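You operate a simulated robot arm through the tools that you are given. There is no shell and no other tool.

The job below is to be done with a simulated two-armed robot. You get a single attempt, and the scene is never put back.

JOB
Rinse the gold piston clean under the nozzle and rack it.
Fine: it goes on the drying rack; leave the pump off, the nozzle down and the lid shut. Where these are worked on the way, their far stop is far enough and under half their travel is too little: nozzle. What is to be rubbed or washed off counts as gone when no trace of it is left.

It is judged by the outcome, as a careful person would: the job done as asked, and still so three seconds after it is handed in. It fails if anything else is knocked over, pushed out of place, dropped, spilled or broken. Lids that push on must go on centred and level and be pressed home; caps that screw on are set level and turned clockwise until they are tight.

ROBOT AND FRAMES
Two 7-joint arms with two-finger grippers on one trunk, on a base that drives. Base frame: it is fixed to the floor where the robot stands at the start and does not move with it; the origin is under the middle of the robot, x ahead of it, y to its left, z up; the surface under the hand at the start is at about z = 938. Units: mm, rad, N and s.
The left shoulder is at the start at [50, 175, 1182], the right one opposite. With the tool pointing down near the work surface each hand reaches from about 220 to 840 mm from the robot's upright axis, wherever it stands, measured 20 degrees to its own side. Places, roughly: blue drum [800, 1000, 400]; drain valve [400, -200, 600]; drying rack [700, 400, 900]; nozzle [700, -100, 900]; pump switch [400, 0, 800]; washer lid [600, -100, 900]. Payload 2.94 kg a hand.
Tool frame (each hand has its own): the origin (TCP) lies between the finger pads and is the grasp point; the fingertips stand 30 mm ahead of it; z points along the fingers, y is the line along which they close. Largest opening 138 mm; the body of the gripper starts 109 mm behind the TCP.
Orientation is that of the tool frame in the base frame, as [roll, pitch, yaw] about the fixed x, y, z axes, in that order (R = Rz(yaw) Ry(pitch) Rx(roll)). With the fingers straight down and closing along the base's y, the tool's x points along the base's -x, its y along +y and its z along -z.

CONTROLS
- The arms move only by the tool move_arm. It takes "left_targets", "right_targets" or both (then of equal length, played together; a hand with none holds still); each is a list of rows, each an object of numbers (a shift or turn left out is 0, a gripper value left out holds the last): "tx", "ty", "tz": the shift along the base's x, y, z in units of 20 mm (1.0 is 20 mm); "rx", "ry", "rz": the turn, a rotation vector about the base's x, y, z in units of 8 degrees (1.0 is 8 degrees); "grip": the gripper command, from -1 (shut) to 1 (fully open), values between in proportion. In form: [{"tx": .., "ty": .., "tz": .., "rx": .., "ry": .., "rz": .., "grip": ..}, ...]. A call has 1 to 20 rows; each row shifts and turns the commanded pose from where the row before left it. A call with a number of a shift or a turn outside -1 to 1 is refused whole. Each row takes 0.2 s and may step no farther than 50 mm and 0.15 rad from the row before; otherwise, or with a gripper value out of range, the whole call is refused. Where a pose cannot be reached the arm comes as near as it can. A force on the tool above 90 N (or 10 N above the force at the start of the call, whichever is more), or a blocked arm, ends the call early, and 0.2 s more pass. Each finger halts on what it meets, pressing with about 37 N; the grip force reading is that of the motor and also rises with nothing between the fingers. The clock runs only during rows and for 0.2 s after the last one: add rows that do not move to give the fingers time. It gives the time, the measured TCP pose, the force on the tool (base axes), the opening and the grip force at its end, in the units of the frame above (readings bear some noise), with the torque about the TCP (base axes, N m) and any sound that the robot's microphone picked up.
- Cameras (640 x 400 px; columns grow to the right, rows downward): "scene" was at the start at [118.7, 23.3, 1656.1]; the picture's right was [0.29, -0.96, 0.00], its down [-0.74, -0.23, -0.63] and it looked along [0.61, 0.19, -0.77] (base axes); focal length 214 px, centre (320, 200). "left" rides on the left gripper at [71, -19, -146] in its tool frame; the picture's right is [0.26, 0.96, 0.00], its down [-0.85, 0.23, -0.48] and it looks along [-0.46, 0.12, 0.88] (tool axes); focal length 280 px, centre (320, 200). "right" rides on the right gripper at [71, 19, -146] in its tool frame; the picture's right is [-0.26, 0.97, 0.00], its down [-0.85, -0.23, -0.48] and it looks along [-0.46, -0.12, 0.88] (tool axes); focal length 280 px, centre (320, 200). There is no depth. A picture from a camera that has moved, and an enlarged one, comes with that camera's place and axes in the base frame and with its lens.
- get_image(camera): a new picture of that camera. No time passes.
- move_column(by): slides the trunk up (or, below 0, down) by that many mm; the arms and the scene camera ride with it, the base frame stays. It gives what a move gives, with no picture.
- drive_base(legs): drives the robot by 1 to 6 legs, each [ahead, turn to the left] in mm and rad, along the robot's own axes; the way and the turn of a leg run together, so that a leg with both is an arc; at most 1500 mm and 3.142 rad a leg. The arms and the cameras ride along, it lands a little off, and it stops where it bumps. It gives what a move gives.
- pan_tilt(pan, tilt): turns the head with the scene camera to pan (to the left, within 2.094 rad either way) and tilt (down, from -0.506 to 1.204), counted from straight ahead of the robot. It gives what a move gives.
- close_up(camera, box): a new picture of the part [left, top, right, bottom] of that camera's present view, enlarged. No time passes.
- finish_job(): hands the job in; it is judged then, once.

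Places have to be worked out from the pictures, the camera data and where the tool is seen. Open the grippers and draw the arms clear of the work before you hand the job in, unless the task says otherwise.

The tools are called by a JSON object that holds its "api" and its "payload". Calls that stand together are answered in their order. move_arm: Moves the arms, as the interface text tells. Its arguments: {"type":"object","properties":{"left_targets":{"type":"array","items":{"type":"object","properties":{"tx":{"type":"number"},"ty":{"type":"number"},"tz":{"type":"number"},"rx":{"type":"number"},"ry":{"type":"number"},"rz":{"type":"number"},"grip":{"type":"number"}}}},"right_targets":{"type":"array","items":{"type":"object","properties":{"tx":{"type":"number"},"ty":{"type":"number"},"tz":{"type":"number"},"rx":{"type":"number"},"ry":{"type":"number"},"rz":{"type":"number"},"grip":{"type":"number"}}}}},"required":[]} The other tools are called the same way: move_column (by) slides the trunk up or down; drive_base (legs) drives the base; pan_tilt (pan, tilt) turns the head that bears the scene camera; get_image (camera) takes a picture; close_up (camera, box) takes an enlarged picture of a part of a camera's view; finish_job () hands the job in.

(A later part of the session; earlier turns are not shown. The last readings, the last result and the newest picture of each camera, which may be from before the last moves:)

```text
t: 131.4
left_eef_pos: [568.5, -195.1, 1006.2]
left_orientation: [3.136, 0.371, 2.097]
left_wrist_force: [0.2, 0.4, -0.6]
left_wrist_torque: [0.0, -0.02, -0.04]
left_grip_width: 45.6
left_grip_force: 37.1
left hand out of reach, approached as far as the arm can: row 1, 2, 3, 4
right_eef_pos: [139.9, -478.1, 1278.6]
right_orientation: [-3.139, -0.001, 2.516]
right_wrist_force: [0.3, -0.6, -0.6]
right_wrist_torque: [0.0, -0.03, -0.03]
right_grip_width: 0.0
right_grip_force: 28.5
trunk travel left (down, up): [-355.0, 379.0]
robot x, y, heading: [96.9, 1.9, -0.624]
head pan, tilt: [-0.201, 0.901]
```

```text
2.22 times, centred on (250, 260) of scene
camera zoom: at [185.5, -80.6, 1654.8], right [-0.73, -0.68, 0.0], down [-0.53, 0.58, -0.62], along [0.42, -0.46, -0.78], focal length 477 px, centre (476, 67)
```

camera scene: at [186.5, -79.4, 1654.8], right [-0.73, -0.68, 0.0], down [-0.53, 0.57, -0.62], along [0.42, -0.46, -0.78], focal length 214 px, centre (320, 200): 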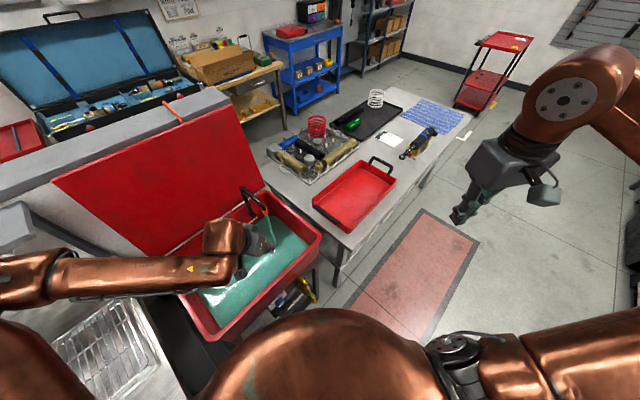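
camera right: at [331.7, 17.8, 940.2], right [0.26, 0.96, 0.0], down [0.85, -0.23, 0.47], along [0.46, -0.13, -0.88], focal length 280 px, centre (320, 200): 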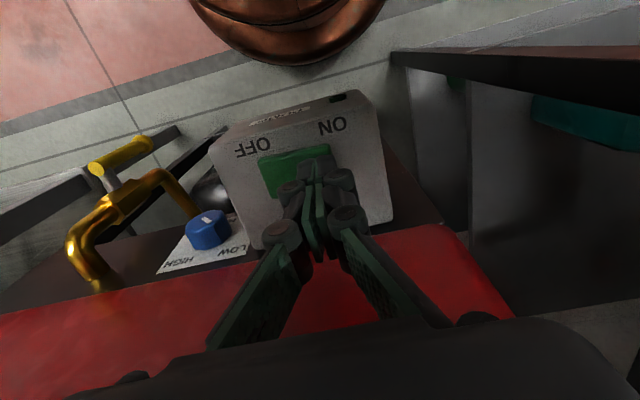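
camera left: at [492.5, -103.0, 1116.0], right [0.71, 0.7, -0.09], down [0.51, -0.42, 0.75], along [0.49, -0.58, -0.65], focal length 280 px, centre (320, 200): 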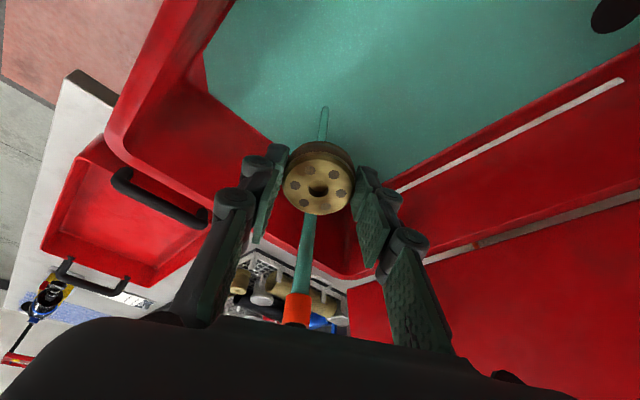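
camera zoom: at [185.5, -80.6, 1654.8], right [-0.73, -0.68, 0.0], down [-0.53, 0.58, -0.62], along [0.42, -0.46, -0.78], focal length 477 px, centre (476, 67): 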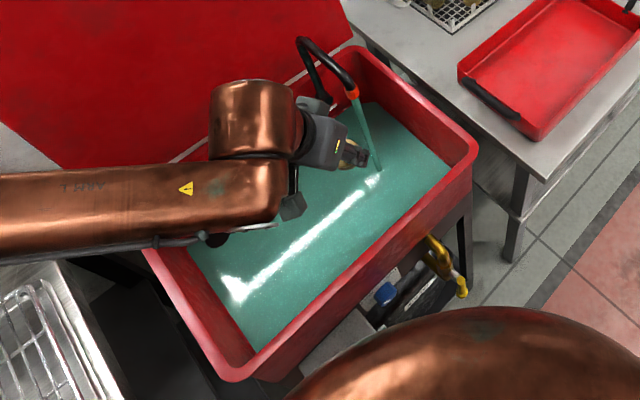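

The hand is again limited, probably by its heading relative to the arm. I turn the hand's yaw back (+24°) and try moving forward again.

{"api": "move_arm", "payload": {"left_targets": [{"rz": 0.8}, {"rz": 0.8}, {"rz": 0.8}, {"rz": 0.8}, {"tx": 0.8, "ty": -0.6}, {"tx": 0.8, "ty": -0.6}]}}

{"api": "get_image", "payload": {"camera": "left"}}

```text
t: 132.8
left_eef_pos: [587.8, -182.7, 1016.1]
left_orientation: [-3.141, 0.373, 2.377]
left_wrist_force: [-0.1, 0.2, 0.3]
left_wrist_torque: [0.05, 0.01, -0.01]
left_grip_width: 45.6
left_grip_force: 37.4
left hand out of reach, approached as far as the arm can: row 1, 2, 3, 4, 5, 6
right_eef_pos: [140.1, -477.1, 1277.6]
right_orientation: [-3.139, -0.002, 2.516]
right_wrist_force: [0.2, -1.1, -0.1]
right_wrist_torque: [-0.02, -0.02, -0.01]
right_grip_width: 0.1
right_grip_force: 28.9
trunk travel left (down, up): [-355.0, 379.0]
robot x, y, heading: [98.3, 1.0, -0.625]
head pan, tilt: [-0.201, 0.901]
```

```text
taken
camera left: at [489.5, -114.7, 1124.7], right [0.49, 0.87, -0.1], down [0.61, -0.26, 0.75], along [0.63, -0.43, -0.65], focal length 280 px, centre (320, 200)
```

left: 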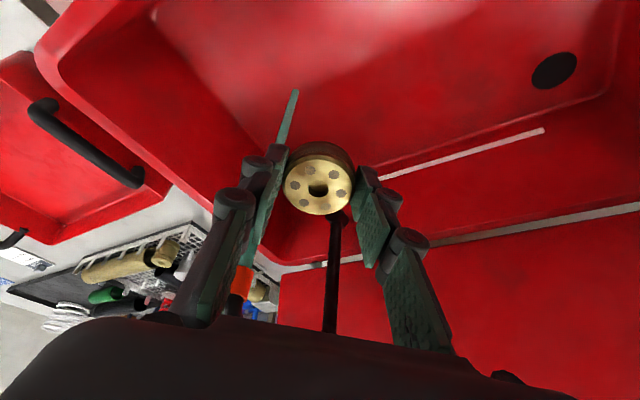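

Still limited – the elbow is in an awkward low, outward branch. I lift the piston up well clear, bring the tool back to vertical and let the arm unfold before coming in again.

{"api": "move_arm", "payload": {"left_targets": [{"tz": 1}, {"tz": 1}, {"tz": 1}, {"tz": 1}, {"tz": 1, "rx": 0.462, "ry": 0.482}, {"tz": 1, "rx": 0.462, "ry": 0.482}, {"tz": 1, "rx": 0.462, "ry": 0.482}, {"tz": 1, "rx": 0.462, "ry": 0.482}, {"tz": 1}, {"tz": 1}, {"tz": 1}, {"tz": 1}, {"tz": 1}, {"tz": 1}, {"tz": 1}]}}

{"api": "get_image", "payload": {"camera": "scene"}}

```text
t: 136.0
left_eef_pos: [628.6, -108.2, 1281.7]
left_orientation: [3.141, 0.001, 2.377]
left_wrist_force: [-0.7, -0.1, -1.2]
left_wrist_torque: [0.03, -0.01, -0.02]
left_grip_width: 45.5
left_grip_force: 36.9
left hand out of reach, approached as far as the arm can: row 6, 7, 8, 9, 10, 11, 12, 13, 14, 15
right_eef_pos: [139.7, -477.5, 1276.8]
right_orientation: [-3.14, -0.002, 2.515]
right_wrist_force: [0.3, -0.3, -0.1]
right_wrist_torque: [-0.02, 0.03, 0.05]
right_grip_width: 0.0
right_grip_force: 28.1
trunk travel left (down, up): [-355.0, 379.0]
robot x, y, heading: [98.8, 2.1, -0.622]
head pan, tilt: [-0.201, 0.901]
```

```text
taken
camera scene: at [185.1, -80.4, 1654.9], right [-0.73, -0.68, 0.0], down [-0.53, 0.58, -0.62], along [0.42, -0.46, -0.78], focal length 214 px, centre (320, 200)
```

scene: 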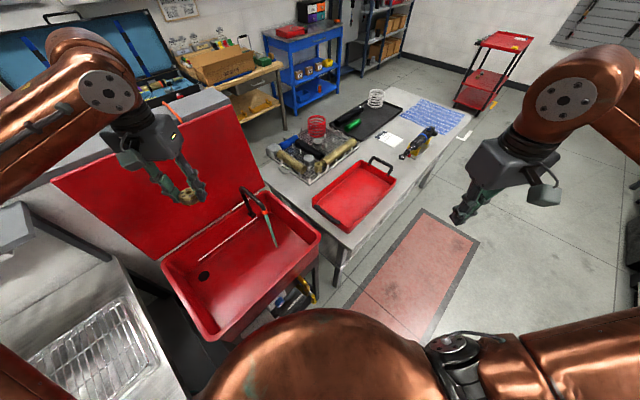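

The arm is unfolded now (tool vertical at [629, −108, 1282]). I test moving toward the nozzle side at this height.

{"api": "move_arm", "payload": {"left_targets": [{"tx": -0.5, "ty": -0.8}, {"tx": -0.5, "ty": -0.8}, {"tx": -0.5, "ty": -0.8}, {"tx": -0.5, "ty": -0.8}, {"tx": -0.5, "ty": -0.8}, {"tx": -0.5, "ty": -0.8}]}}

{"api": "get_image", "payload": {"camera": "scene"}}

```text
t: 137.4
left_eef_pos: [628.6, -108.6, 1281.0]
left_orientation: [3.141, -0.002, 2.378]
left_wrist_force: [1.0, 0.5, -1.1]
left_wrist_torque: [-0.03, -0.05, -0.01]
left_grip_width: 45.4
left_grip_force: 37.4
left hand out of reach, approached as far as the arm can: row 1, 2, 3, 4, 5, 6
right_eef_pos: [139.9, -479.3, 1278.1]
right_orientation: [-3.141, -0.002, 2.515]
right_wrist_force: [-0.4, -0.8, -0.3]
right_wrist_torque: [0.03, 0.01, -0.02]
right_grip_width: 0.0
right_grip_force: 28.1
trunk travel left (down, up): [-355.0, 379.0]
robot x, y, heading: [97.5, 1.9, -0.622]
head pan, tilt: [-0.201, 0.901]
```

```text
taken
camera scene: at [185.8, -80.4, 1654.8], right [-0.73, -0.68, 0.0], down [-0.53, 0.58, -0.62], along [0.42, -0.46, -0.78], focal length 214 px, centre (320, 200)
```

scene: 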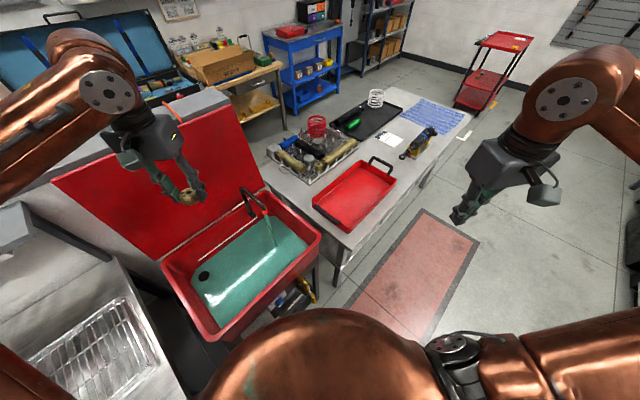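

The left arm cannot swing further inward, but turning the robot more to the right puts the nozzle in the left arm's comfortable zone. I turn another 0.48 rad.

{"api": "drive_base", "payload": {"legs": [[0, -0.48]]}}

{"api": "get_image", "payload": {"camera": "scene"}}

{"api": "get_image", "payload": {"camera": "left"}}

```text
t: 139.2
left_eef_pos: [520.5, -339.5, 1282.9]
left_orientation: [3.141, 0.0, 1.899]
left_wrist_force: [0.1, -0.6, -1.6]
left_wrist_torque: [0.0, -0.03, 0.04]
left_grip_width: 45.8
left_grip_force: 37.3
right_eef_pos: [-84.8, -443.7, 1277.1]
right_orientation: [-3.139, -0.002, 2.036]
right_wrist_force: [-0.1, -0.6, 0.1]
right_wrist_torque: [-0.03, -0.03, -0.03]
right_grip_width: 0.0
right_grip_force: 28.4
trunk travel left (down, up): [-355.0, 379.0]
robot x, y, heading: [98.2, -2.6, -1.099]
head pan, tilt: [-0.201, 0.901]
```

```text
taken
camera scene: at [137.7, -111.4, 1654.8], right [-0.96, -0.27, 0.0], down [-0.21, 0.76, -0.62], along [0.17, -0.6, -0.78], focal length 214 px, centre (320, 200)
```

scene: 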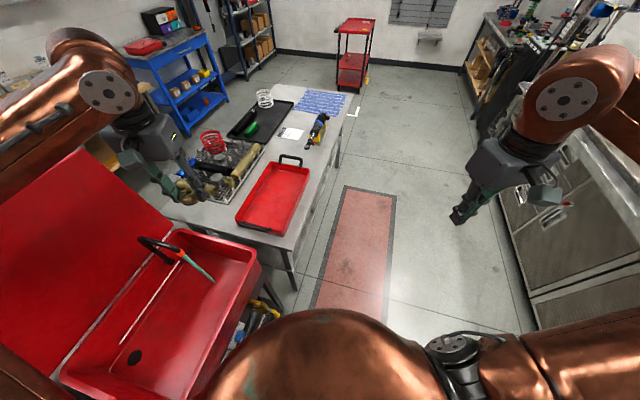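

```text
taken
camera left: at [478.8, -279.9, 1427.1], right [0.83, 0.56, 0.0], down [0.49, -0.73, 0.48], along [0.27, -0.39, -0.88], focal length 280 px, centre (320, 200)
```

left: 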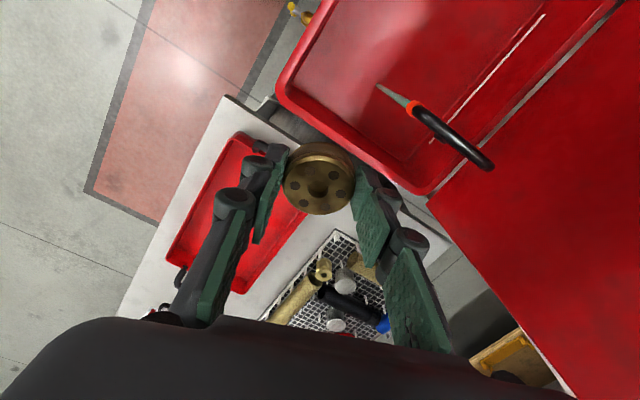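

Now the nozzle is in front of the left arm. I tilt the hand 20° and move to the left-front side of the stream ([560, −200]).

{"api": "move_arm", "payload": {"left_targets": [{"tx": 0.286, "ty": 0.99, "rx": -0.592, "ry": -0.201}, {"tx": 0.286, "ty": 0.99, "rx": -0.592, "ry": -0.201}, {"tx": 0.286, "ty": 0.99, "rx": -0.592, "ry": -0.201}, {"tx": 0.286, "ty": 0.99, "rx": -0.592, "ry": -0.201}, {"tx": 0.286, "ty": 0.99}, {"tx": 0.286, "ty": 0.99}, {"tx": 0.286, "ty": 0.99}]}}

{"api": "get_image", "payload": {"camera": "left"}}

```text
t: 140.8
left_eef_pos: [560.2, -201.8, 1280.2]
left_orientation: [-3.14, 0.349, 1.898]
left_wrist_force: [0.6, 0.4, -1.2]
left_wrist_torque: [0.01, 0.03, 0.04]
left_grip_width: 46.1
left_grip_force: 37.0
right_eef_pos: [-83.0, -443.2, 1277.1]
right_orientation: [-3.138, -0.002, 2.037]
right_wrist_force: [0.2, 0.1, -0.5]
right_wrist_torque: [-0.02, 0.03, -0.02]
right_grip_width: 0.0
right_grip_force: 28.5
trunk travel left (down, up): [-355.0, 379.0]
robot x, y, heading: [97.0, -1.4, -1.103]
head pan, tilt: [-0.201, 0.901]
```

```text
taken
camera left: at [505.4, -97.8, 1393.8], right [0.83, 0.54, -0.09], down [0.42, -0.53, 0.74], along [0.35, -0.65, -0.67], focal length 280 px, centre (320, 200)
```

left: 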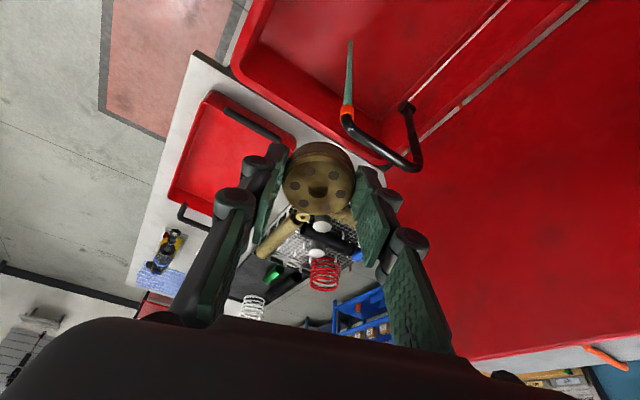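

No reach limits now. I descend beside the stream.

{"api": "move_arm", "payload": {"left_targets": [{"tz": -1}, {"tz": -1}, {"tz": -1}, {"tz": -1}, {"tz": -1}, {"tz": -1}, {"tz": -1}, {"tz": -1}, {"tz": -1}, {"tz": -1}, {"tz": -1}, {"tz": -1}, {"tz": -1}, {"tz": -1}, {"tz": -0.9}]}}

{"api": "get_image", "payload": {"camera": "left"}}

{"api": "get_image", "payload": {"camera": "scene"}}

```text
t: 144.0
left_eef_pos: [566.8, -207.4, 1133.7]
left_orientation: [-3.141, 0.349, 1.898]
left_wrist_force: [-0.4, -0.5, -0.7]
left_wrist_torque: [0.01, 0.01, -0.01]
left_grip_width: 45.6
left_grip_force: 36.7
left hand out of reach, approached as far as the arm can: row 7, 8, 9, 10, 11, 12, 13, 14, 15
right_eef_pos: [-84.7, -443.0, 1278.2]
right_orientation: [-3.139, -0.002, 2.037]
right_wrist_force: [-0.1, 0.3, 0.4]
right_wrist_torque: [-0.04, -0.02, -0.03]
right_grip_width: 0.0
right_grip_force: 28.3
trunk travel left (down, up): [-355.0, 379.0]
robot x, y, heading: [98.4, -0.5, -1.1]
head pan, tilt: [-0.201, 0.901]
```

```text
taken
camera left: at [512.4, -104.2, 1246.4], right [0.83, 0.54, -0.09], down [0.42, -0.53, 0.74], along [0.35, -0.65, -0.67], focal length 280 px, centre (320, 200)
```

left: 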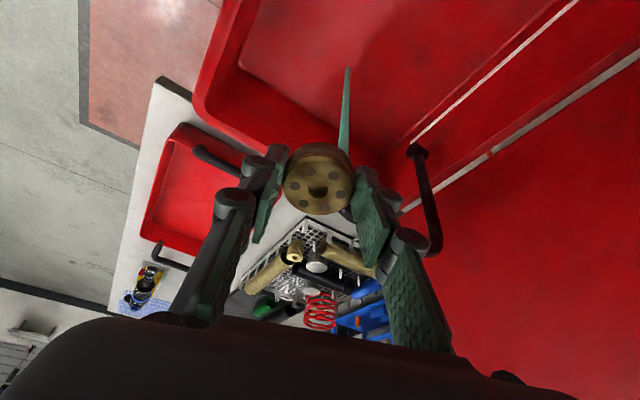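

```text
taken
camera scene: at [138.3, -111.4, 1654.8], right [-0.96, -0.27, 0.0], down [-0.21, 0.76, -0.62], along [0.17, -0.6, -0.78], focal length 214 px, centre (320, 200)
```

scene: 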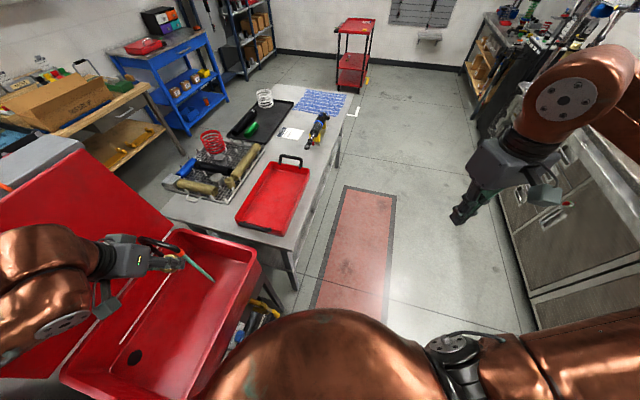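

Tilting forward is what the wrist dislikes here. I turn the hand's heading back to the world's +x (yaw +71°), so the tilt becomes sideways for this arm, at a safe height.

{"api": "move_arm", "payload": {"left_targets": [{"tz": 0.6, "rz": 0.89}, {"tz": 0.6, "rz": 0.89}, {"tz": 0.6, "rz": 0.89}, {"tz": 0.6, "rz": 0.89}, {"tz": 0.6, "rz": 0.89}, {"rz": 0.89}, {"rz": 0.89}, {"rz": 0.89}, {"rz": 0.89}, {"rz": 0.89}]}}

{"api": "get_image", "payload": {"camera": "scene"}}

```text
t: 146.2
left_eef_pos: [566.5, -209.0, 1194.2]
left_orientation: [-3.14, 0.35, -3.138]
left_wrist_force: [-0.3, -0.1, -1.5]
left_wrist_torque: [-0.02, -0.02, 0.03]
left_grip_width: 45.6
left_grip_force: 37.1
right_eef_pos: [-84.3, -445.7, 1277.3]
right_orientation: [-3.139, -0.001, 2.037]
right_wrist_force: [-0.1, -0.1, 0.8]
right_wrist_torque: [0.01, 0.01, -0.03]
right_grip_width: 0.0
right_grip_force: 28.8
trunk travel left (down, up): [-355.0, 379.0]
robot x, y, heading: [100.3, 1.7, -1.097]
head pan, tilt: [-0.201, 0.901]
```

```text
taken
camera scene: at [137.6, -111.9, 1654.8], right [-0.96, -0.27, 0.0], down [-0.21, 0.76, -0.62], along [0.17, -0.6, -0.78], focal length 214 px, centre (320, 200)
```

scene: 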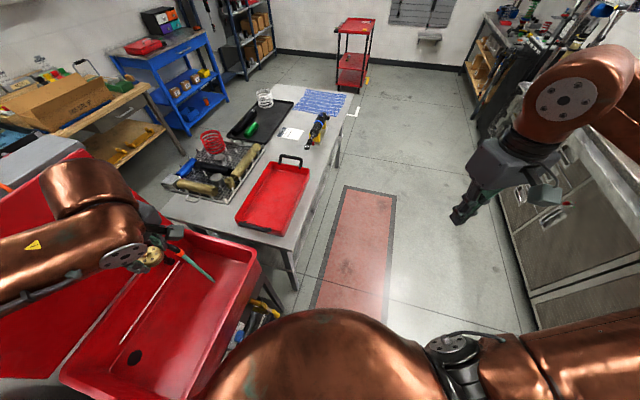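

That worked without limits. Now I go to the near side of the stream (x 545, y −273) and descend.

{"api": "move_arm", "payload": {"left_targets": [{"tx": -0.27, "ty": -0.8}, {"tx": -0.27, "ty": -0.8}, {"tx": -0.27, "ty": -0.8}, {"tx": -0.27, "ty": -0.8}, {"tz": -1}, {"tz": -1}, {"tz": -1}, {"tz": -1}, {"tz": -1}, {"tz": -1}, {"tz": -1}, {"tz": -1}, {"tz": -1}, {"tz": -1}, {"tz": -0.6}]}}

{"api": "get_image", "payload": {"camera": "left"}}

{"api": "get_image", "payload": {"camera": "scene"}}

```text
t: 149.4
left_eef_pos: [545.6, -272.3, 982.2]
left_orientation: [-3.14, 0.348, 3.141]
left_wrist_force: [0.1, 0.0, -1.1]
left_wrist_torque: [0.03, 0.03, -0.01]
left_grip_width: 45.6
left_grip_force: 37.0
right_eef_pos: [-84.6, -444.2, 1277.9]
right_orientation: [-3.14, -0.003, 2.037]
right_wrist_force: [-0.7, -0.8, -0.1]
right_wrist_torque: [0.04, 0.0, 0.01]
right_grip_width: 0.0
right_grip_force: 28.2
trunk travel left (down, up): [-355.0, 379.0]
robot x, y, heading: [94.2, -1.1, -1.097]
head pan, tilt: [-0.201, 0.901]
```

```text
taken
camera left: at [429.7, -291.6, 1093.3], right [-0.25, 0.97, -0.09], down [0.63, 0.23, 0.74], along [0.73, 0.12, -0.67], focal length 280 px, centre (320, 200)
```

left: 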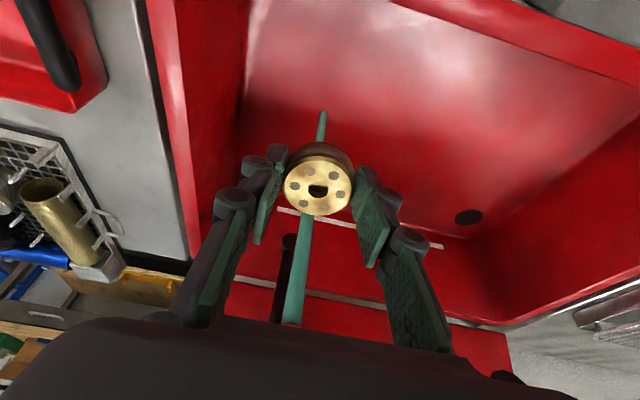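

```text
taken
camera scene: at [138.7, -111.6, 1654.8], right [-0.96, -0.27, 0.0], down [-0.21, 0.76, -0.62], along [0.17, -0.6, -0.78], focal length 214 px, centre (320, 200)
```

scene: 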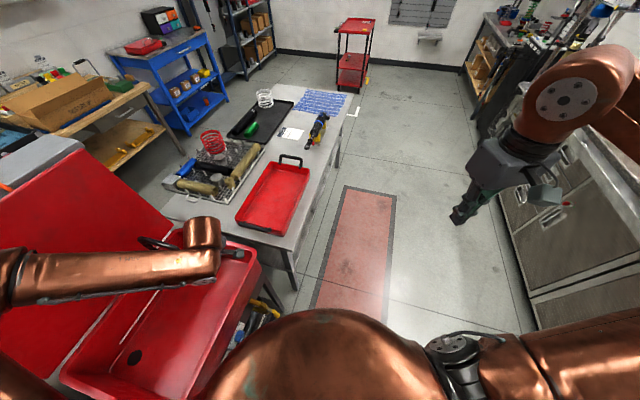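

Exactly on target. Now I slide the piston forward under the stream.

{"api": "move_arm", "payload": {"left_targets": [{"tx": 0.9}, {"tx": 0.9}, {"tx": 0.9}, {"tx": 0.9}, {}, {}]}}

{"api": "get_image", "payload": {"camera": "left"}}

{"api": "close_up", "payload": {"camera": "left", "box": [240, 100, 400, 240]}}

```text
t: 150.8
left_eef_pos: [619.2, -272.9, 982.9]
left_orientation: [-3.14, 0.35, -3.141]
left_wrist_force: [0.1, 0.3, -0.9]
left_wrist_torque: [-0.03, -0.02, -0.02]
left_grip_width: 45.5
left_grip_force: 37.2
right_eef_pos: [-84.8, -444.1, 1277.9]
right_orientation: [-3.14, -0.002, 2.037]
right_wrist_force: [0.6, -0.7, 0.3]
right_wrist_torque: [0.01, 0.03, 0.01]
right_grip_width: 0.0
right_grip_force: 28.3
trunk travel left (down, up): [-355.0, 379.0]
robot x, y, heading: [97.7, -1.2, -1.102]
head pan, tilt: [-0.201, 0.901]
```

```text
taken
camera left: at [502.7, -291.4, 1094.2], right [-0.25, 0.96, -0.09], down [0.63, 0.23, 0.74], along [0.73, 0.12, -0.67], focal length 280 px, centre (320, 200)
```

left: 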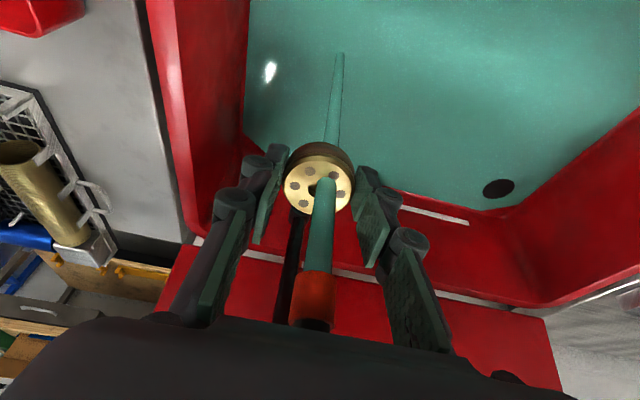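

```text
2.86 times, centred on (320, 170) of left
camera zoom: at [502.7, -291.4, 1094.2], right [-0.25, 0.96, -0.09], down [0.63, 0.23, 0.74], along [0.73, 0.12, -0.67], focal length 801 px, centre (320, 286)
```

zoom: 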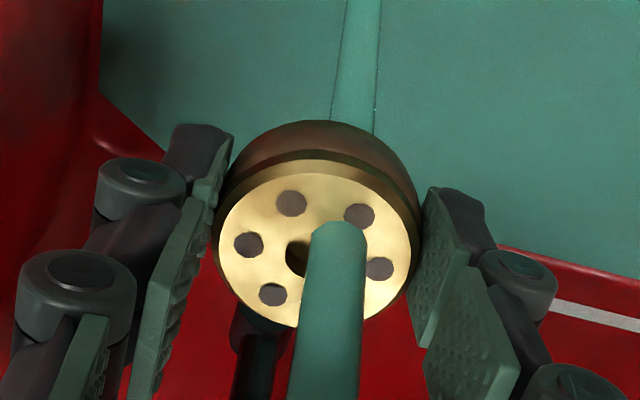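

The stream strikes the piston. I hold it there two seconds and watch the residue.

{"api": "move_arm", "payload": {"left_targets": [{}, {}, {}, {}, {}, {}, {}, {}, {}, {}]}}

{"api": "close_up", "payload": {"camera": "left", "box": [240, 100, 400, 240]}}

{"api": "get_image", "payload": {"camera": "left"}}

```text
t: 153.0
left_eef_pos: [618.9, -272.5, 982.1]
left_orientation: [-3.138, 0.349, -3.141]
left_wrist_force: [-0.9, -0.6, -0.9]
left_wrist_torque: [0.0, 0.0, 0.0]
left_grip_width: 45.5
left_grip_force: 36.7
right_eef_pos: [-84.1, -444.2, 1277.9]
right_orientation: [-3.14, -0.001, 2.037]
right_wrist_force: [-0.2, 0.4, -0.4]
right_wrist_torque: [-0.03, 0.01, -0.02]
right_grip_width: 0.0
right_grip_force: 28.5
trunk travel left (down, up): [-355.0, 379.0]
robot x, y, heading: [99.8, -0.5, -1.1]
head pan, tilt: [-0.201, 0.901]
```

```text
2.86 times, centred on (320, 170) of left
camera zoom: at [502.5, -291.4, 1094.2], right [-0.25, 0.96, -0.09], down [0.63, 0.23, 0.74], along [0.73, 0.12, -0.67], focal length 801 px, centre (320, 286)
```

zoom: 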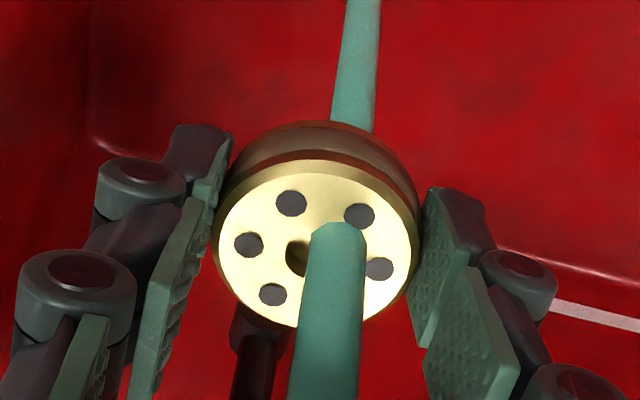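

```text
taken
camera left: at [502.5, -291.4, 1094.2], right [-0.25, 0.96, -0.09], down [0.63, 0.23, 0.74], along [0.73, 0.12, -0.67], focal length 280 px, centre (320, 200)
```

left: 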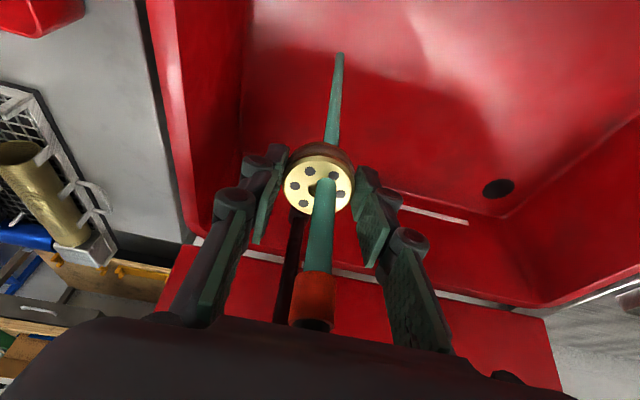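

The face is getting brighter and the holes cleaner. I hold longer, a further 4 seconds.

{"api": "move_arm", "payload": {"left_targets": [{}, {}, {}, {}, {}, {}, {}, {}, {}, {}, {}, {}, {}, {}, {}, {}, {}, {}, {}, {}]}}

{"api": "close_up", "payload": {"camera": "left", "box": [240, 100, 400, 240]}}

{"api": "get_image", "payload": {"camera": "scene"}}

```text
t: 157.2
left_eef_pos: [618.6, -272.7, 982.1]
left_orientation: [-3.138, 0.348, -3.141]
left_wrist_force: [-0.2, 0.4, 0.1]
left_wrist_torque: [0.0, 0.0, -0.02]
left_grip_width: 45.6
left_grip_force: 37.1
right_eef_pos: [-85.3, -443.0, 1277.1]
right_orientation: [-3.139, -0.002, 2.037]
right_wrist_force: [-0.7, -0.3, -0.2]
right_wrist_torque: [0.02, -0.04, -0.03]
right_grip_width: 0.0
right_grip_force: 28.5
trunk travel left (down, up): [-355.0, 379.0]
robot x, y, heading: [100.4, 0.1, -1.095]
head pan, tilt: [-0.201, 0.901]
```

```text
2.86 times, centred on (320, 170) of left
camera zoom: at [502.5, -291.4, 1094.2], right [-0.25, 0.96, -0.09], down [0.63, 0.23, 0.74], along [0.73, 0.12, -0.67], focal length 801 px, centre (320, 286)
```

zoom: 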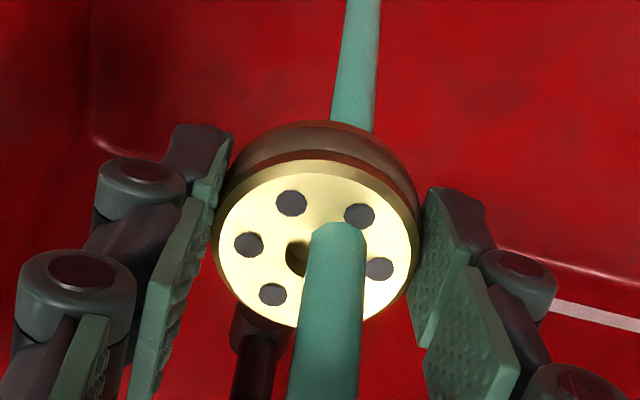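

```text
taken
camera scene: at [138.5, -111.5, 1654.8], right [-0.96, -0.27, 0.0], down [-0.21, 0.76, -0.62], along [0.17, -0.6, -0.78], focal length 214 px, centre (320, 200)
```

scene: 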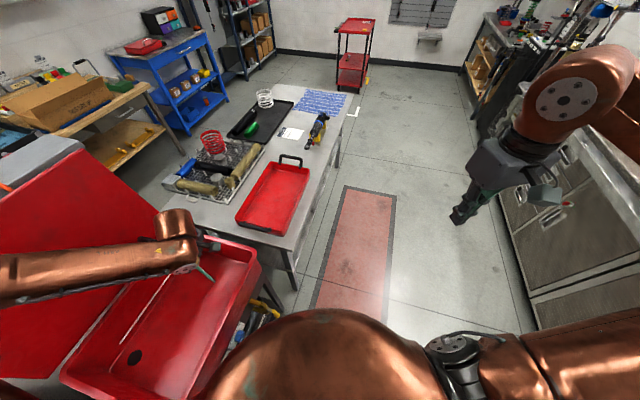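

The face looks clean; I sweep the piston around under the stream so every part is washed, including the rim band.

{"api": "move_arm", "payload": {"left_targets": [{"tx": -0.6}, {}, {}, {}, {}, {"ty": 0.4}, {}, {}, {}, {"ty": -0.8}, {}, {}, {}, {"ty": 0.4, "tx": 0.6}, {}, {"tx": 0.4}, {}, {}, {}, {"tx": -0.4}]}}

{"api": "move_arm", "payload": {"left_targets": [{"tx": -0.9}, {"tx": -0.3}, {}, {}, {}, {}, {}, {}, {"tx": 0.6}, {"tx": 0.6}, {}, {}, {}, {}, {}, {}]}}

{"api": "close_up", "payload": {"camera": "left", "box": [240, 100, 400, 240]}}

```text
t: 161.4
left_eef_pos: [618.6, -271.9, 980.6]
left_orientation: [-3.139, 0.349, -3.14]
left_wrist_force: [-0.2, -0.3, -0.6]
left_wrist_torque: [0.0, 0.01, 0.0]
left_grip_width: 45.9
left_grip_force: 37.0
right_eef_pos: [-85.8, -443.7, 1278.0]
right_orientation: [-3.14, -0.001, 2.036]
right_wrist_force: [0.2, -0.3, 0.4]
right_wrist_torque: [-0.01, -0.01, -0.02]
right_grip_width: 0.0
right_grip_force: 27.9
trunk travel left (down, up): [-355.0, 379.0]
robot x, y, heading: [96.4, -1.0, -1.104]
head pan, tilt: [-0.201, 0.901]
```

```text
t: 164.8
left_eef_pos: [617.2, -271.6, 982.4]
left_orientation: [-3.141, 0.35, -3.141]
left_wrist_force: [-0.7, -0.4, -0.4]
left_wrist_torque: [0.0, 0.02, 0.05]
left_grip_width: 45.7
left_grip_force: 37.4
right_eef_pos: [-83.7, -442.7, 1278.4]
right_orientation: [-3.14, -0.001, 2.037]
right_wrist_force: [-0.3, 0.5, 0.0]
right_wrist_torque: [0.03, -0.01, 0.01]
right_grip_width: 0.0
right_grip_force: 28.3
trunk travel left (down, up): [-355.0, 379.0]
robot x, y, heading: [96.5, 0.7, -1.099]
head pan, tilt: [-0.201, 0.901]
```

```text
2.86 times, centred on (320, 170) of left
camera zoom: at [501.8, -291.3, 1094.1], right [-0.25, 0.96, -0.09], down [0.63, 0.23, 0.74], along [0.73, 0.12, -0.67], focal length 801 px, centre (320, 286)
```

zoom: 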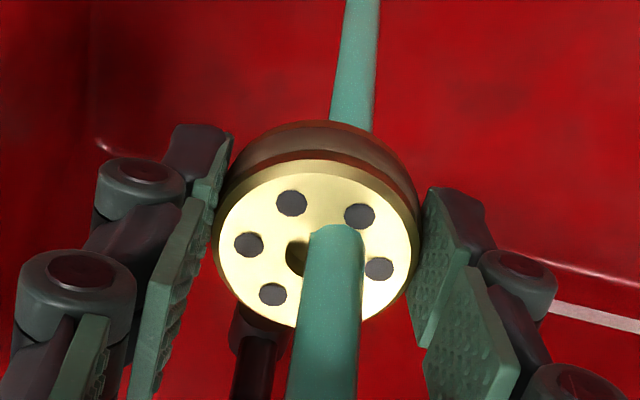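

I draw the piston back out of the stream and lift it into better light to inspect it.

{"api": "move_arm", "payload": {"left_targets": [{"tx": -1}, {"tx": -1}, {"tx": -1}, {"tx": -0.8}, {"tz": 1}, {"tz": 1}, {"tz": 1}, {"tz": 1}, {"tz": 1}, {"tz": 1}, {"tz": 1}, {"tz": 1}, {"tz": 1}, {"tz": 1}]}}

{"api": "close_up", "payload": {"camera": "left", "box": [240, 110, 400, 230]}}

{"api": "get_image", "payload": {"camera": "scene"}}

```text
t: 167.8
left_eef_pos: [541.9, -272.8, 1180.7]
left_orientation: [3.141, 0.348, -3.141]
left_wrist_force: [1.2, -0.3, -0.9]
left_wrist_torque: [-0.01, 0.02, -0.01]
left_grip_width: 45.4
left_grip_force: 37.1
right_eef_pos: [-84.5, -443.9, 1277.8]
right_orientation: [-3.139, 0.001, 2.036]
right_wrist_force: [0.5, -0.6, 0.2]
right_wrist_torque: [0.0, -0.01, -0.02]
right_grip_width: 0.0
right_grip_force: 28.3
trunk travel left (down, up): [-355.0, 379.0]
robot x, y, heading: [94.0, -0.5, -1.098]
head pan, tilt: [-0.201, 0.901]
```

```text
3.33 times, centred on (320, 170) of left
camera zoom: at [425.4, -290.8, 1294.4], right [-0.25, 0.97, -0.09], down [0.63, 0.23, 0.74], along [0.73, 0.12, -0.67], focal length 935 px, centre (320, 300)
```

zoom: 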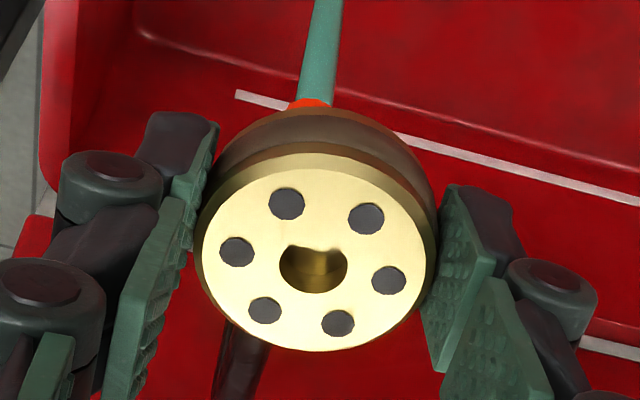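

```text
taken
camera scene: at [138.1, -111.2, 1654.8], right [-0.96, -0.27, 0.0], down [-0.21, 0.76, -0.62], along [0.17, -0.6, -0.78], focal length 214 px, centre (320, 200)
```

scene: 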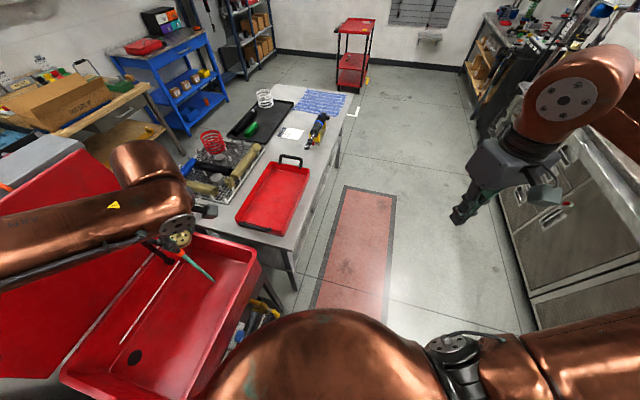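

The face is spotless. I zoom in from the head camera to check the rim band too.

{"api": "close_up", "payload": {"camera": "scene", "box": [150, 215, 220, 260]}}

{"api": "close_up", "payload": {"camera": "left", "box": [280, 130, 360, 190]}}

```text
8.89 times, centred on (185, 238) of scene
camera zoom: at [138.1, -111.2, 1654.8], right [-0.96, -0.27, 0.0], down [-0.21, 0.76, -0.62], along [0.17, -0.6, -0.78], focal length 1906 px, centre (1520, -133)
```

zoom: 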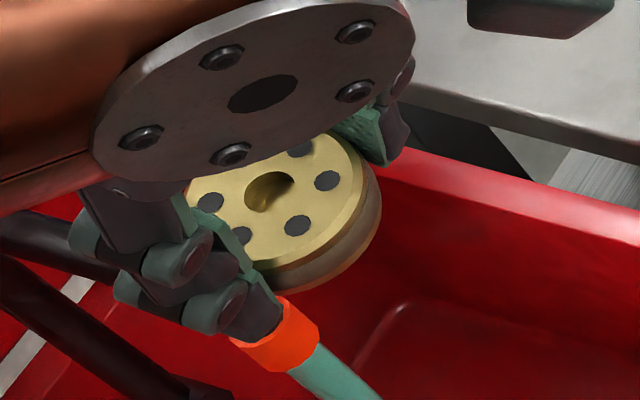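

```text
6.67 times, centred on (320, 160) of left
camera zoom: at [425.4, -290.8, 1294.4], right [-0.25, 0.97, -0.09], down [0.63, 0.23, 0.74], along [0.73, 0.12, -0.67], focal length 1869 px, centre (320, 467)
```

zoom: 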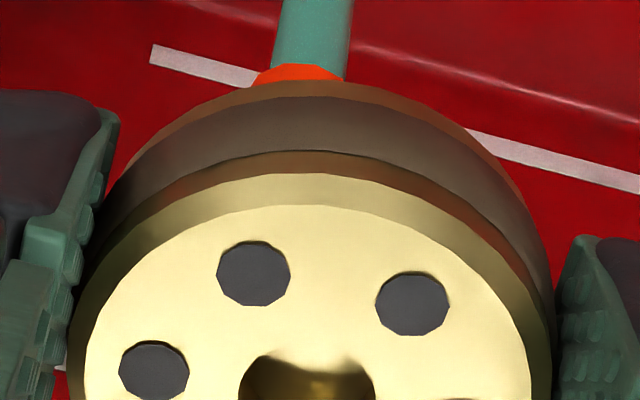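

The whole piston is clean: bright gold, dark clean holes, uniform band, no spots. I turn the robot back to face forward, carrying it over toward the rack.

{"api": "drive_base", "payload": {"legs": [[0, 1.1]]}}

{"api": "get_image", "payload": {"camera": "scene"}}

{"api": "get_image", "payload": {"camera": "left"}}

```text
t: 170.9
left_eef_pos: [541.9, 271.1, 1181.7]
left_orientation: [-3.139, 0.349, -2.046]
left_wrist_force: [-0.1, 0.1, -0.2]
left_wrist_torque: [-0.02, 0.0, 0.0]
left_grip_width: 45.6
left_grip_force: 37.2
right_eef_pos: [409.7, -364.6, 1277.7]
right_orientation: [-3.141, -0.001, 3.133]
right_wrist_force: [0.6, 0.4, 0.2]
right_wrist_torque: [0.0, -0.01, 0.02]
right_grip_width: 0.0
right_grip_force: 29.0
trunk travel left (down, up): [-355.0, 379.0]
robot x, y, heading: [95.6, -2.6, -0.003]
head pan, tilt: [-0.201, 0.901]
```

```text
taken
camera scene: at [216.9, -14.2, 1654.8], right [-0.2, -0.98, 0.0], down [-0.77, 0.16, -0.62], along [0.61, -0.13, -0.78], focal length 214 px, centre (320, 200)
```

scene: 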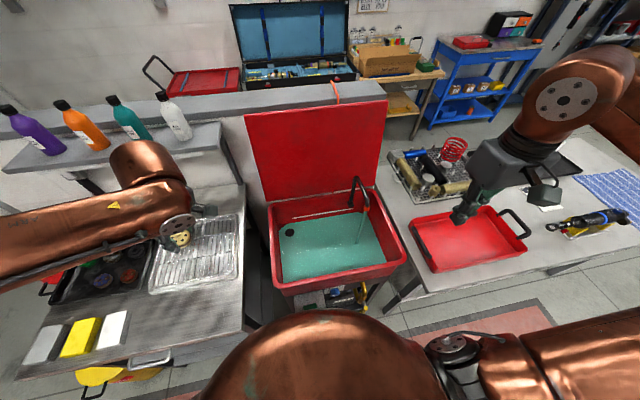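

```text
taken
camera left: at [507.0, 159.0, 1294.1], right [-0.97, 0.22, -0.09], down [0.08, 0.67, 0.74], along [0.22, 0.71, -0.67], focal length 280 px, centre (320, 200)
```

left: 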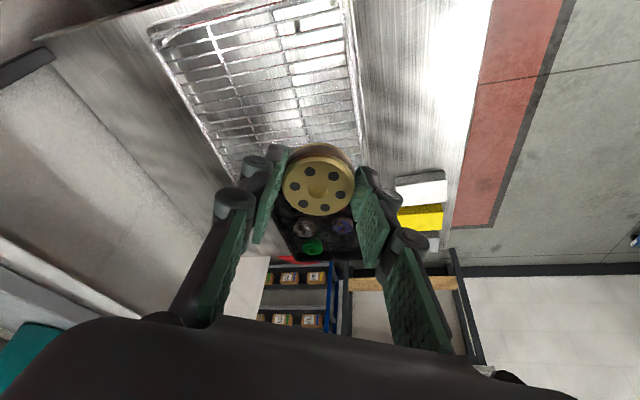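

Before racking, I switch the pump off with the right hand: moving above the OFF end of the rocker (y≈−32).

{"api": "move_arm", "payload": {"right_targets": [{"tx": -0.025, "ty": 0.98, "tz": -0.52}, {"tx": -0.025, "ty": 0.98, "tz": -0.52}, {"tx": -0.025, "ty": 0.98, "tz": -0.52}, {"tx": -0.025, "ty": 0.98, "tz": -0.52}, {"tx": -0.025, "ty": 0.98, "tz": -0.52}, {"tx": -0.025, "ty": 0.98, "tz": -0.52}, {"tx": -0.025, "ty": 0.98, "tz": -0.52}, {"tx": -0.025, "ty": 0.98, "tz": -0.52}, {"tx": -0.025, "ty": 0.98, "tz": -0.52}, {"tx": -0.025, "ty": 0.98, "tz": -0.52}, {"tx": -0.025, "ty": 0.98, "tz": -0.52}, {"tx": -0.025, "ty": 0.98, "tz": -0.52}, {"tx": -0.025, "ty": 0.98, "tz": -0.52}, {"tx": -0.025, "ty": 0.98, "tz": -0.52}, {"tx": -0.025, "ty": 0.98, "tz": -0.52}, {"tx": -0.025, "ty": 0.98, "tz": -0.52}, {"tx": -0.025, "ty": 0.98, "tz": -0.52}, {}]}}

{"api": "move_arm", "payload": {"right_targets": [{"tz": -1}, {"tz": -1}, {"tz": -1}, {"tz": -1}, {"tz": -1}, {"tz": -1}, {"tz": -1}, {"tz": -1}, {"tz": -1}, {"tz": -1}, {}]}}

{"api": "get_image", "payload": {"camera": "right"}}

```text
t: 174.8
left_eef_pos: [543.5, 272.1, 1180.8]
left_orientation: [-3.14, 0.35, -2.045]
left_wrist_force: [0.6, 0.0, -1.0]
left_wrist_torque: [0.0, 0.0, 0.02]
left_grip_width: 45.6
left_grip_force: 37.2
right_eef_pos: [395.5, -108.7, 1137.5]
right_orientation: [-3.14, -0.002, 3.132]
right_wrist_force: [-0.2, 0.2, -0.7]
right_wrist_torque: [0.0, 0.02, 0.01]
right_grip_width: 0.1
right_grip_force: 28.4
right hand out of reach, approached as far as the arm can: row 14, 15, 16, 17
trunk travel left (down, up): [-355.0, 379.0]
robot x, y, heading: [99.8, 0.3, -0.005]
head pan, tilt: [-0.201, 0.901]
```

```text
t: 177.2
left_eef_pos: [543.1, 270.7, 1181.5]
left_orientation: [-3.141, 0.35, -2.046]
left_wrist_force: [-0.4, -0.4, -0.9]
left_wrist_torque: [-0.03, 0.03, 0.01]
left_grip_width: 45.8
left_grip_force: 37.2
right_eef_pos: [425.0, -138.2, 1012.1]
right_orientation: [-3.141, -0.002, 3.134]
right_wrist_force: [0.0, 0.0, -0.5]
right_wrist_torque: [0.02, -0.02, -0.01]
right_grip_width: 0.0
right_grip_force: 28.7
right hand out of reach, approached as far as the arm can: row 1, 2, 3, 4, 5, 6, 7, 8, 9, 10
trunk travel left (down, up): [-355.0, 379.0]
robot x, y, heading: [97.1, -2.3, -0.01]
head pan, tilt: [-0.201, 0.901]
```

```text
taken
camera right: at [354.9, -118.2, 1156.6], right [0.27, 0.96, 0.0], down [0.85, -0.24, 0.47], along [0.46, -0.13, -0.88], focal length 280 px, centre (320, 200)
```

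right: 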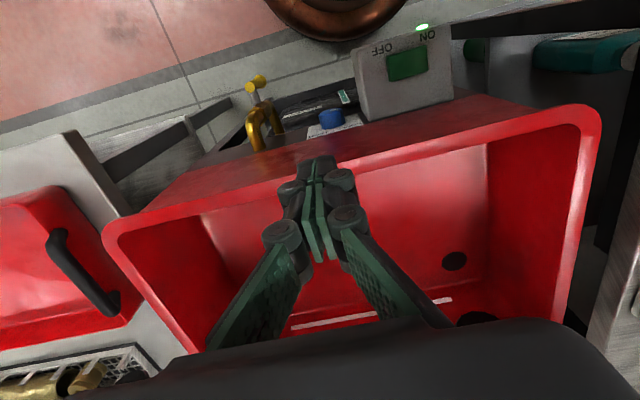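

The right arm has drifted into the same awkward elbow-out branch. I stretch it forward over the tub (as it was after the nozzle work) so the elbow swings forward again, then retry.

{"api": "move_arm", "payload": {"right_targets": [{"tz": 1}, {"tz": 1}, {"tz": 1}, {"tz": 1}, {"tz": 1}, {"tz": 1}, {"tz": 1}, {"tz": 1}, {"tz": 1}, {"tx": 1, "tz": 0.5}, {"tx": 1}, {"tx": 1}, {"tx": 1}, {"tx": 1}, {"tx": 1}, {"tx": 1}, {"tx": 1}, {"tx": 1}, {"tx": 1}, {"tx": 1}]}}

{"api": "get_image", "payload": {"camera": "scene"}}

```text
t: 181.3
left_eef_pos: [542.7, 271.7, 1181.9]
left_orientation: [3.141, 0.348, -2.045]
left_wrist_force: [0.3, 0.0, -0.7]
left_wrist_torque: [0.01, -0.01, 0.0]
left_grip_width: 45.7
left_grip_force: 37.1
right_eef_pos: [509.7, -147.7, 1204.6]
right_orientation: [-3.141, -0.002, 3.134]
right_wrist_force: [-0.2, -0.1, -0.7]
right_wrist_torque: [0.01, -0.03, -0.02]
right_grip_width: 0.1
right_grip_force: 28.6
right hand out of reach, approached as far as the arm can: row 13, 14, 15, 16, 17, 18, 19, 20
trunk travel left (down, up): [-355.0, 379.0]
robot x, y, heading: [98.6, -0.2, -0.001]
head pan, tilt: [-0.201, 0.901]
```

```text
taken
camera scene: at [217.0, -14.3, 1654.8], right [-0.2, -0.98, 0.0], down [-0.77, 0.16, -0.62], along [0.61, -0.13, -0.78], focal length 214 px, centre (320, 200)
```

scene: 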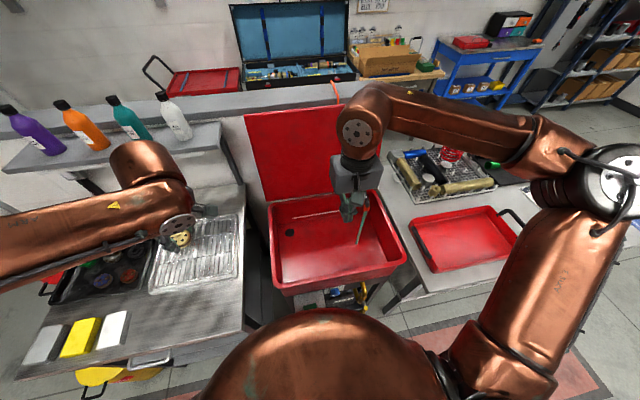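

Still blocked forward at this height. I try raising the hand to the starting height region, where the arm began, and then forward.

{"api": "move_arm", "payload": {"right_targets": [{"tz": 1}, {"tz": 1}, {"tz": 1}, {"tz": 1}, {"tz": 1}, {"tz": 1}, {"tz": 1}, {"tz": 1}, {"tz": 1}, {"tz": 1}, {"tz": 1}, {"tx": 1}, {"tx": 1}, {"tx": 1}, {"tx": 1}, {"tx": 1}]}}

{"api": "get_image", "payload": {"camera": "scene"}}

```text
t: 184.8
left_eef_pos: [543.8, 271.4, 1182.8]
left_orientation: [-3.141, 0.349, -2.045]
left_wrist_force: [0.4, -0.3, -0.4]
left_wrist_torque: [0.03, 0.02, 0.0]
left_grip_width: 45.8
left_grip_force: 36.8
right_eef_pos: [562.7, -248.4, 1347.9]
right_orientation: [3.141, -0.001, 3.133]
right_wrist_force: [0.3, 0.1, 0.1]
right_wrist_torque: [-0.02, 0.03, -0.01]
right_grip_width: 0.0
right_grip_force: 28.5
right hand out of reach, approached as far as the arm can: row 1, 2, 3, 4, 5, 6, 7, 8, 9, 10, 11, 12, 13, 14, 15, 16
trunk travel left (down, up): [-355.0, 379.0]
robot x, y, heading: [100.4, 0.3, -0.005]
head pan, tilt: [-0.201, 0.901]
```

```text
taken
camera scene: at [217.6, -14.7, 1654.7], right [-0.2, -0.98, 0.0], down [-0.77, 0.16, -0.62], along [0.61, -0.13, -0.78], focal length 214 px, centre (320, 200)
```

scene: 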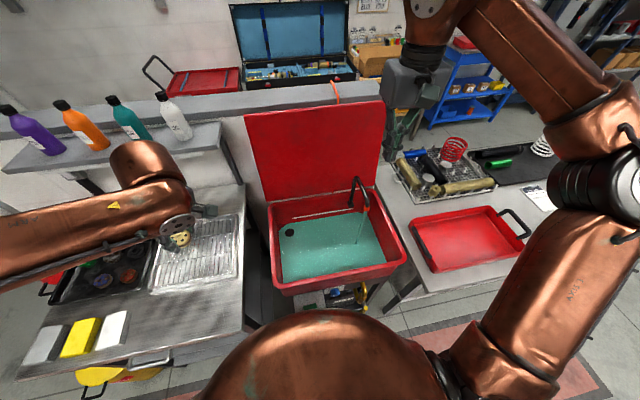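

The arm slides along a joint limit. At the start, turning the hand −90° in yaw brought the elbow forward nicely; I repeat that turn here while moving to about [560, −150, 1150].

{"api": "move_arm", "payload": {"right_targets": [{"ty": 0.2, "tz": -0.5, "rz": -0.9375}, {"ty": 0.2, "tz": -0.5, "rz": -0.9375}, {"ty": 0.3, "tz": -0.8, "rz": -0.9375}, {"ty": 0.3, "tz": -0.8, "rz": -0.9375}, {"ty": 0.4, "tz": -0.8, "rz": -0.9375}, {"ty": 0.4, "tz": -0.8, "rz": -0.9375}, {"ty": 0.4, "tz": -0.8, "rz": -0.9375}, {"ty": 0.4, "tz": -0.8, "rz": -0.9375}, {"ty": 0.5, "tz": -0.9, "rz": -0.9375}, {"ty": 0.5, "tz": -0.9, "rz": -0.9375}, {"ty": 0.6, "tz": -0.9, "rz": -0.9375}, {"ty": 0.6, "tz": -0.9, "rz": -0.9375}]}}

{"api": "get_image", "payload": {"camera": "scene"}}

```text
t: 187.3
left_eef_pos: [543.0, 270.8, 1182.2]
left_orientation: [-3.141, 0.349, -2.045]
left_wrist_force: [0.0, 1.3, -1.0]
left_wrist_torque: [0.03, 0.02, 0.01]
left_grip_width: 45.6
left_grip_force: 37.1
right_eef_pos: [566.6, -181.5, 1181.9]
right_orientation: [-3.14, -0.004, 1.562]
right_wrist_force: [-0.4, -0.5, 1.4]
right_wrist_torque: [0.03, 0.03, 0.0]
right_grip_width: 0.0
right_grip_force: 28.6
right hand out of reach, approached as far as the arm can: row 11, 12
trunk travel left (down, up): [-355.0, 379.0]
robot x, y, heading: [95.5, -0.2, -0.004]
head pan, tilt: [-0.201, 0.901]
```

```text
taken
camera scene: at [217.1, -14.8, 1654.8], right [-0.2, -0.98, 0.0], down [-0.77, 0.16, -0.62], along [0.61, -0.13, -0.78], focal length 214 px, centre (320, 200)
```

scene: 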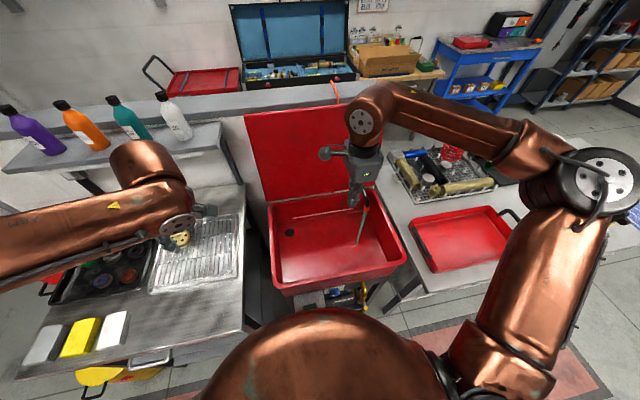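

Turned without trouble until the last rows. I test moving straight down and slightly inward from here.

{"api": "move_arm", "payload": {"right_targets": [{"tz": -1}, {"tz": -1}, {"tz": -1}, {"tx": -1}, {"tx": -1}]}}

```text
t: 188.6
left_eef_pos: [543.3, 271.6, 1181.0]
left_orientation: [-3.14, 0.35, -2.044]
left_wrist_force: [0.4, -1.4, -1.4]
left_wrist_torque: [-0.02, -0.02, -0.02]
left_grip_width: 45.8
left_grip_force: 36.6
right_eef_pos: [525.8, -181.9, 1123.6]
right_orientation: [-3.14, -0.001, 1.561]
right_wrist_force: [-0.3, -0.9, 0.1]
right_wrist_torque: [-0.03, -0.01, -0.02]
right_grip_width: 0.0
right_grip_force: 28.1
trunk travel left (down, up): [-355.0, 379.0]
robot x, y, heading: [101.9, 3.9, -0.0]
head pan, tilt: [-0.201, 0.901]
```

No limits there. Now inward.

{"api": "move_arm", "payload": {"right_targets": [{"tx": -1, "ty": 0.5}, {"tx": -1, "ty": 0.5}, {"tx": -1, "ty": 1}, {"ty": 1}, {"ty": 1}, {"ty": 1}]}}

{"api": "get_image", "payload": {"camera": "scene"}}

```text
t: 189.9
left_eef_pos: [543.4, 271.5, 1181.2]
left_orientation: [3.142, 0.349, -2.047]
left_wrist_force: [-0.2, 0.2, -1.1]
left_wrist_torque: [-0.01, 0.04, 0.01]
left_grip_width: 45.5
left_grip_force: 37.5
right_eef_pos: [465.2, -128.3, 1122.9]
right_orientation: [-3.14, -0.001, 1.561]
right_wrist_force: [0.5, -0.2, -0.5]
right_wrist_torque: [0.0, 0.03, 0.02]
right_grip_width: 0.0
right_grip_force: 28.5
right hand out of reach, approached as far as the arm can: row 4, 5, 6
trunk travel left (down, up): [-355.0, 379.0]
robot x, y, heading: [96.8, 1.9, -0.003]
head pan, tilt: [-0.201, 0.901]
```

```text
taken
camera scene: at [217.9, -14.4, 1654.7], right [-0.2, -0.98, 0.0], down [-0.77, 0.16, -0.62], along [0.61, -0.13, -0.78], focal length 214 px, centre (320, 200)
```

scene: 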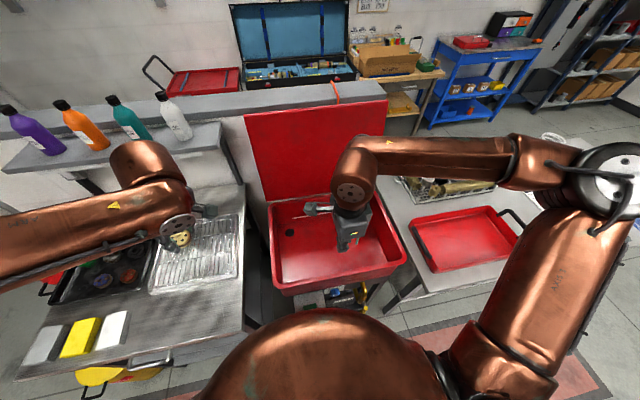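

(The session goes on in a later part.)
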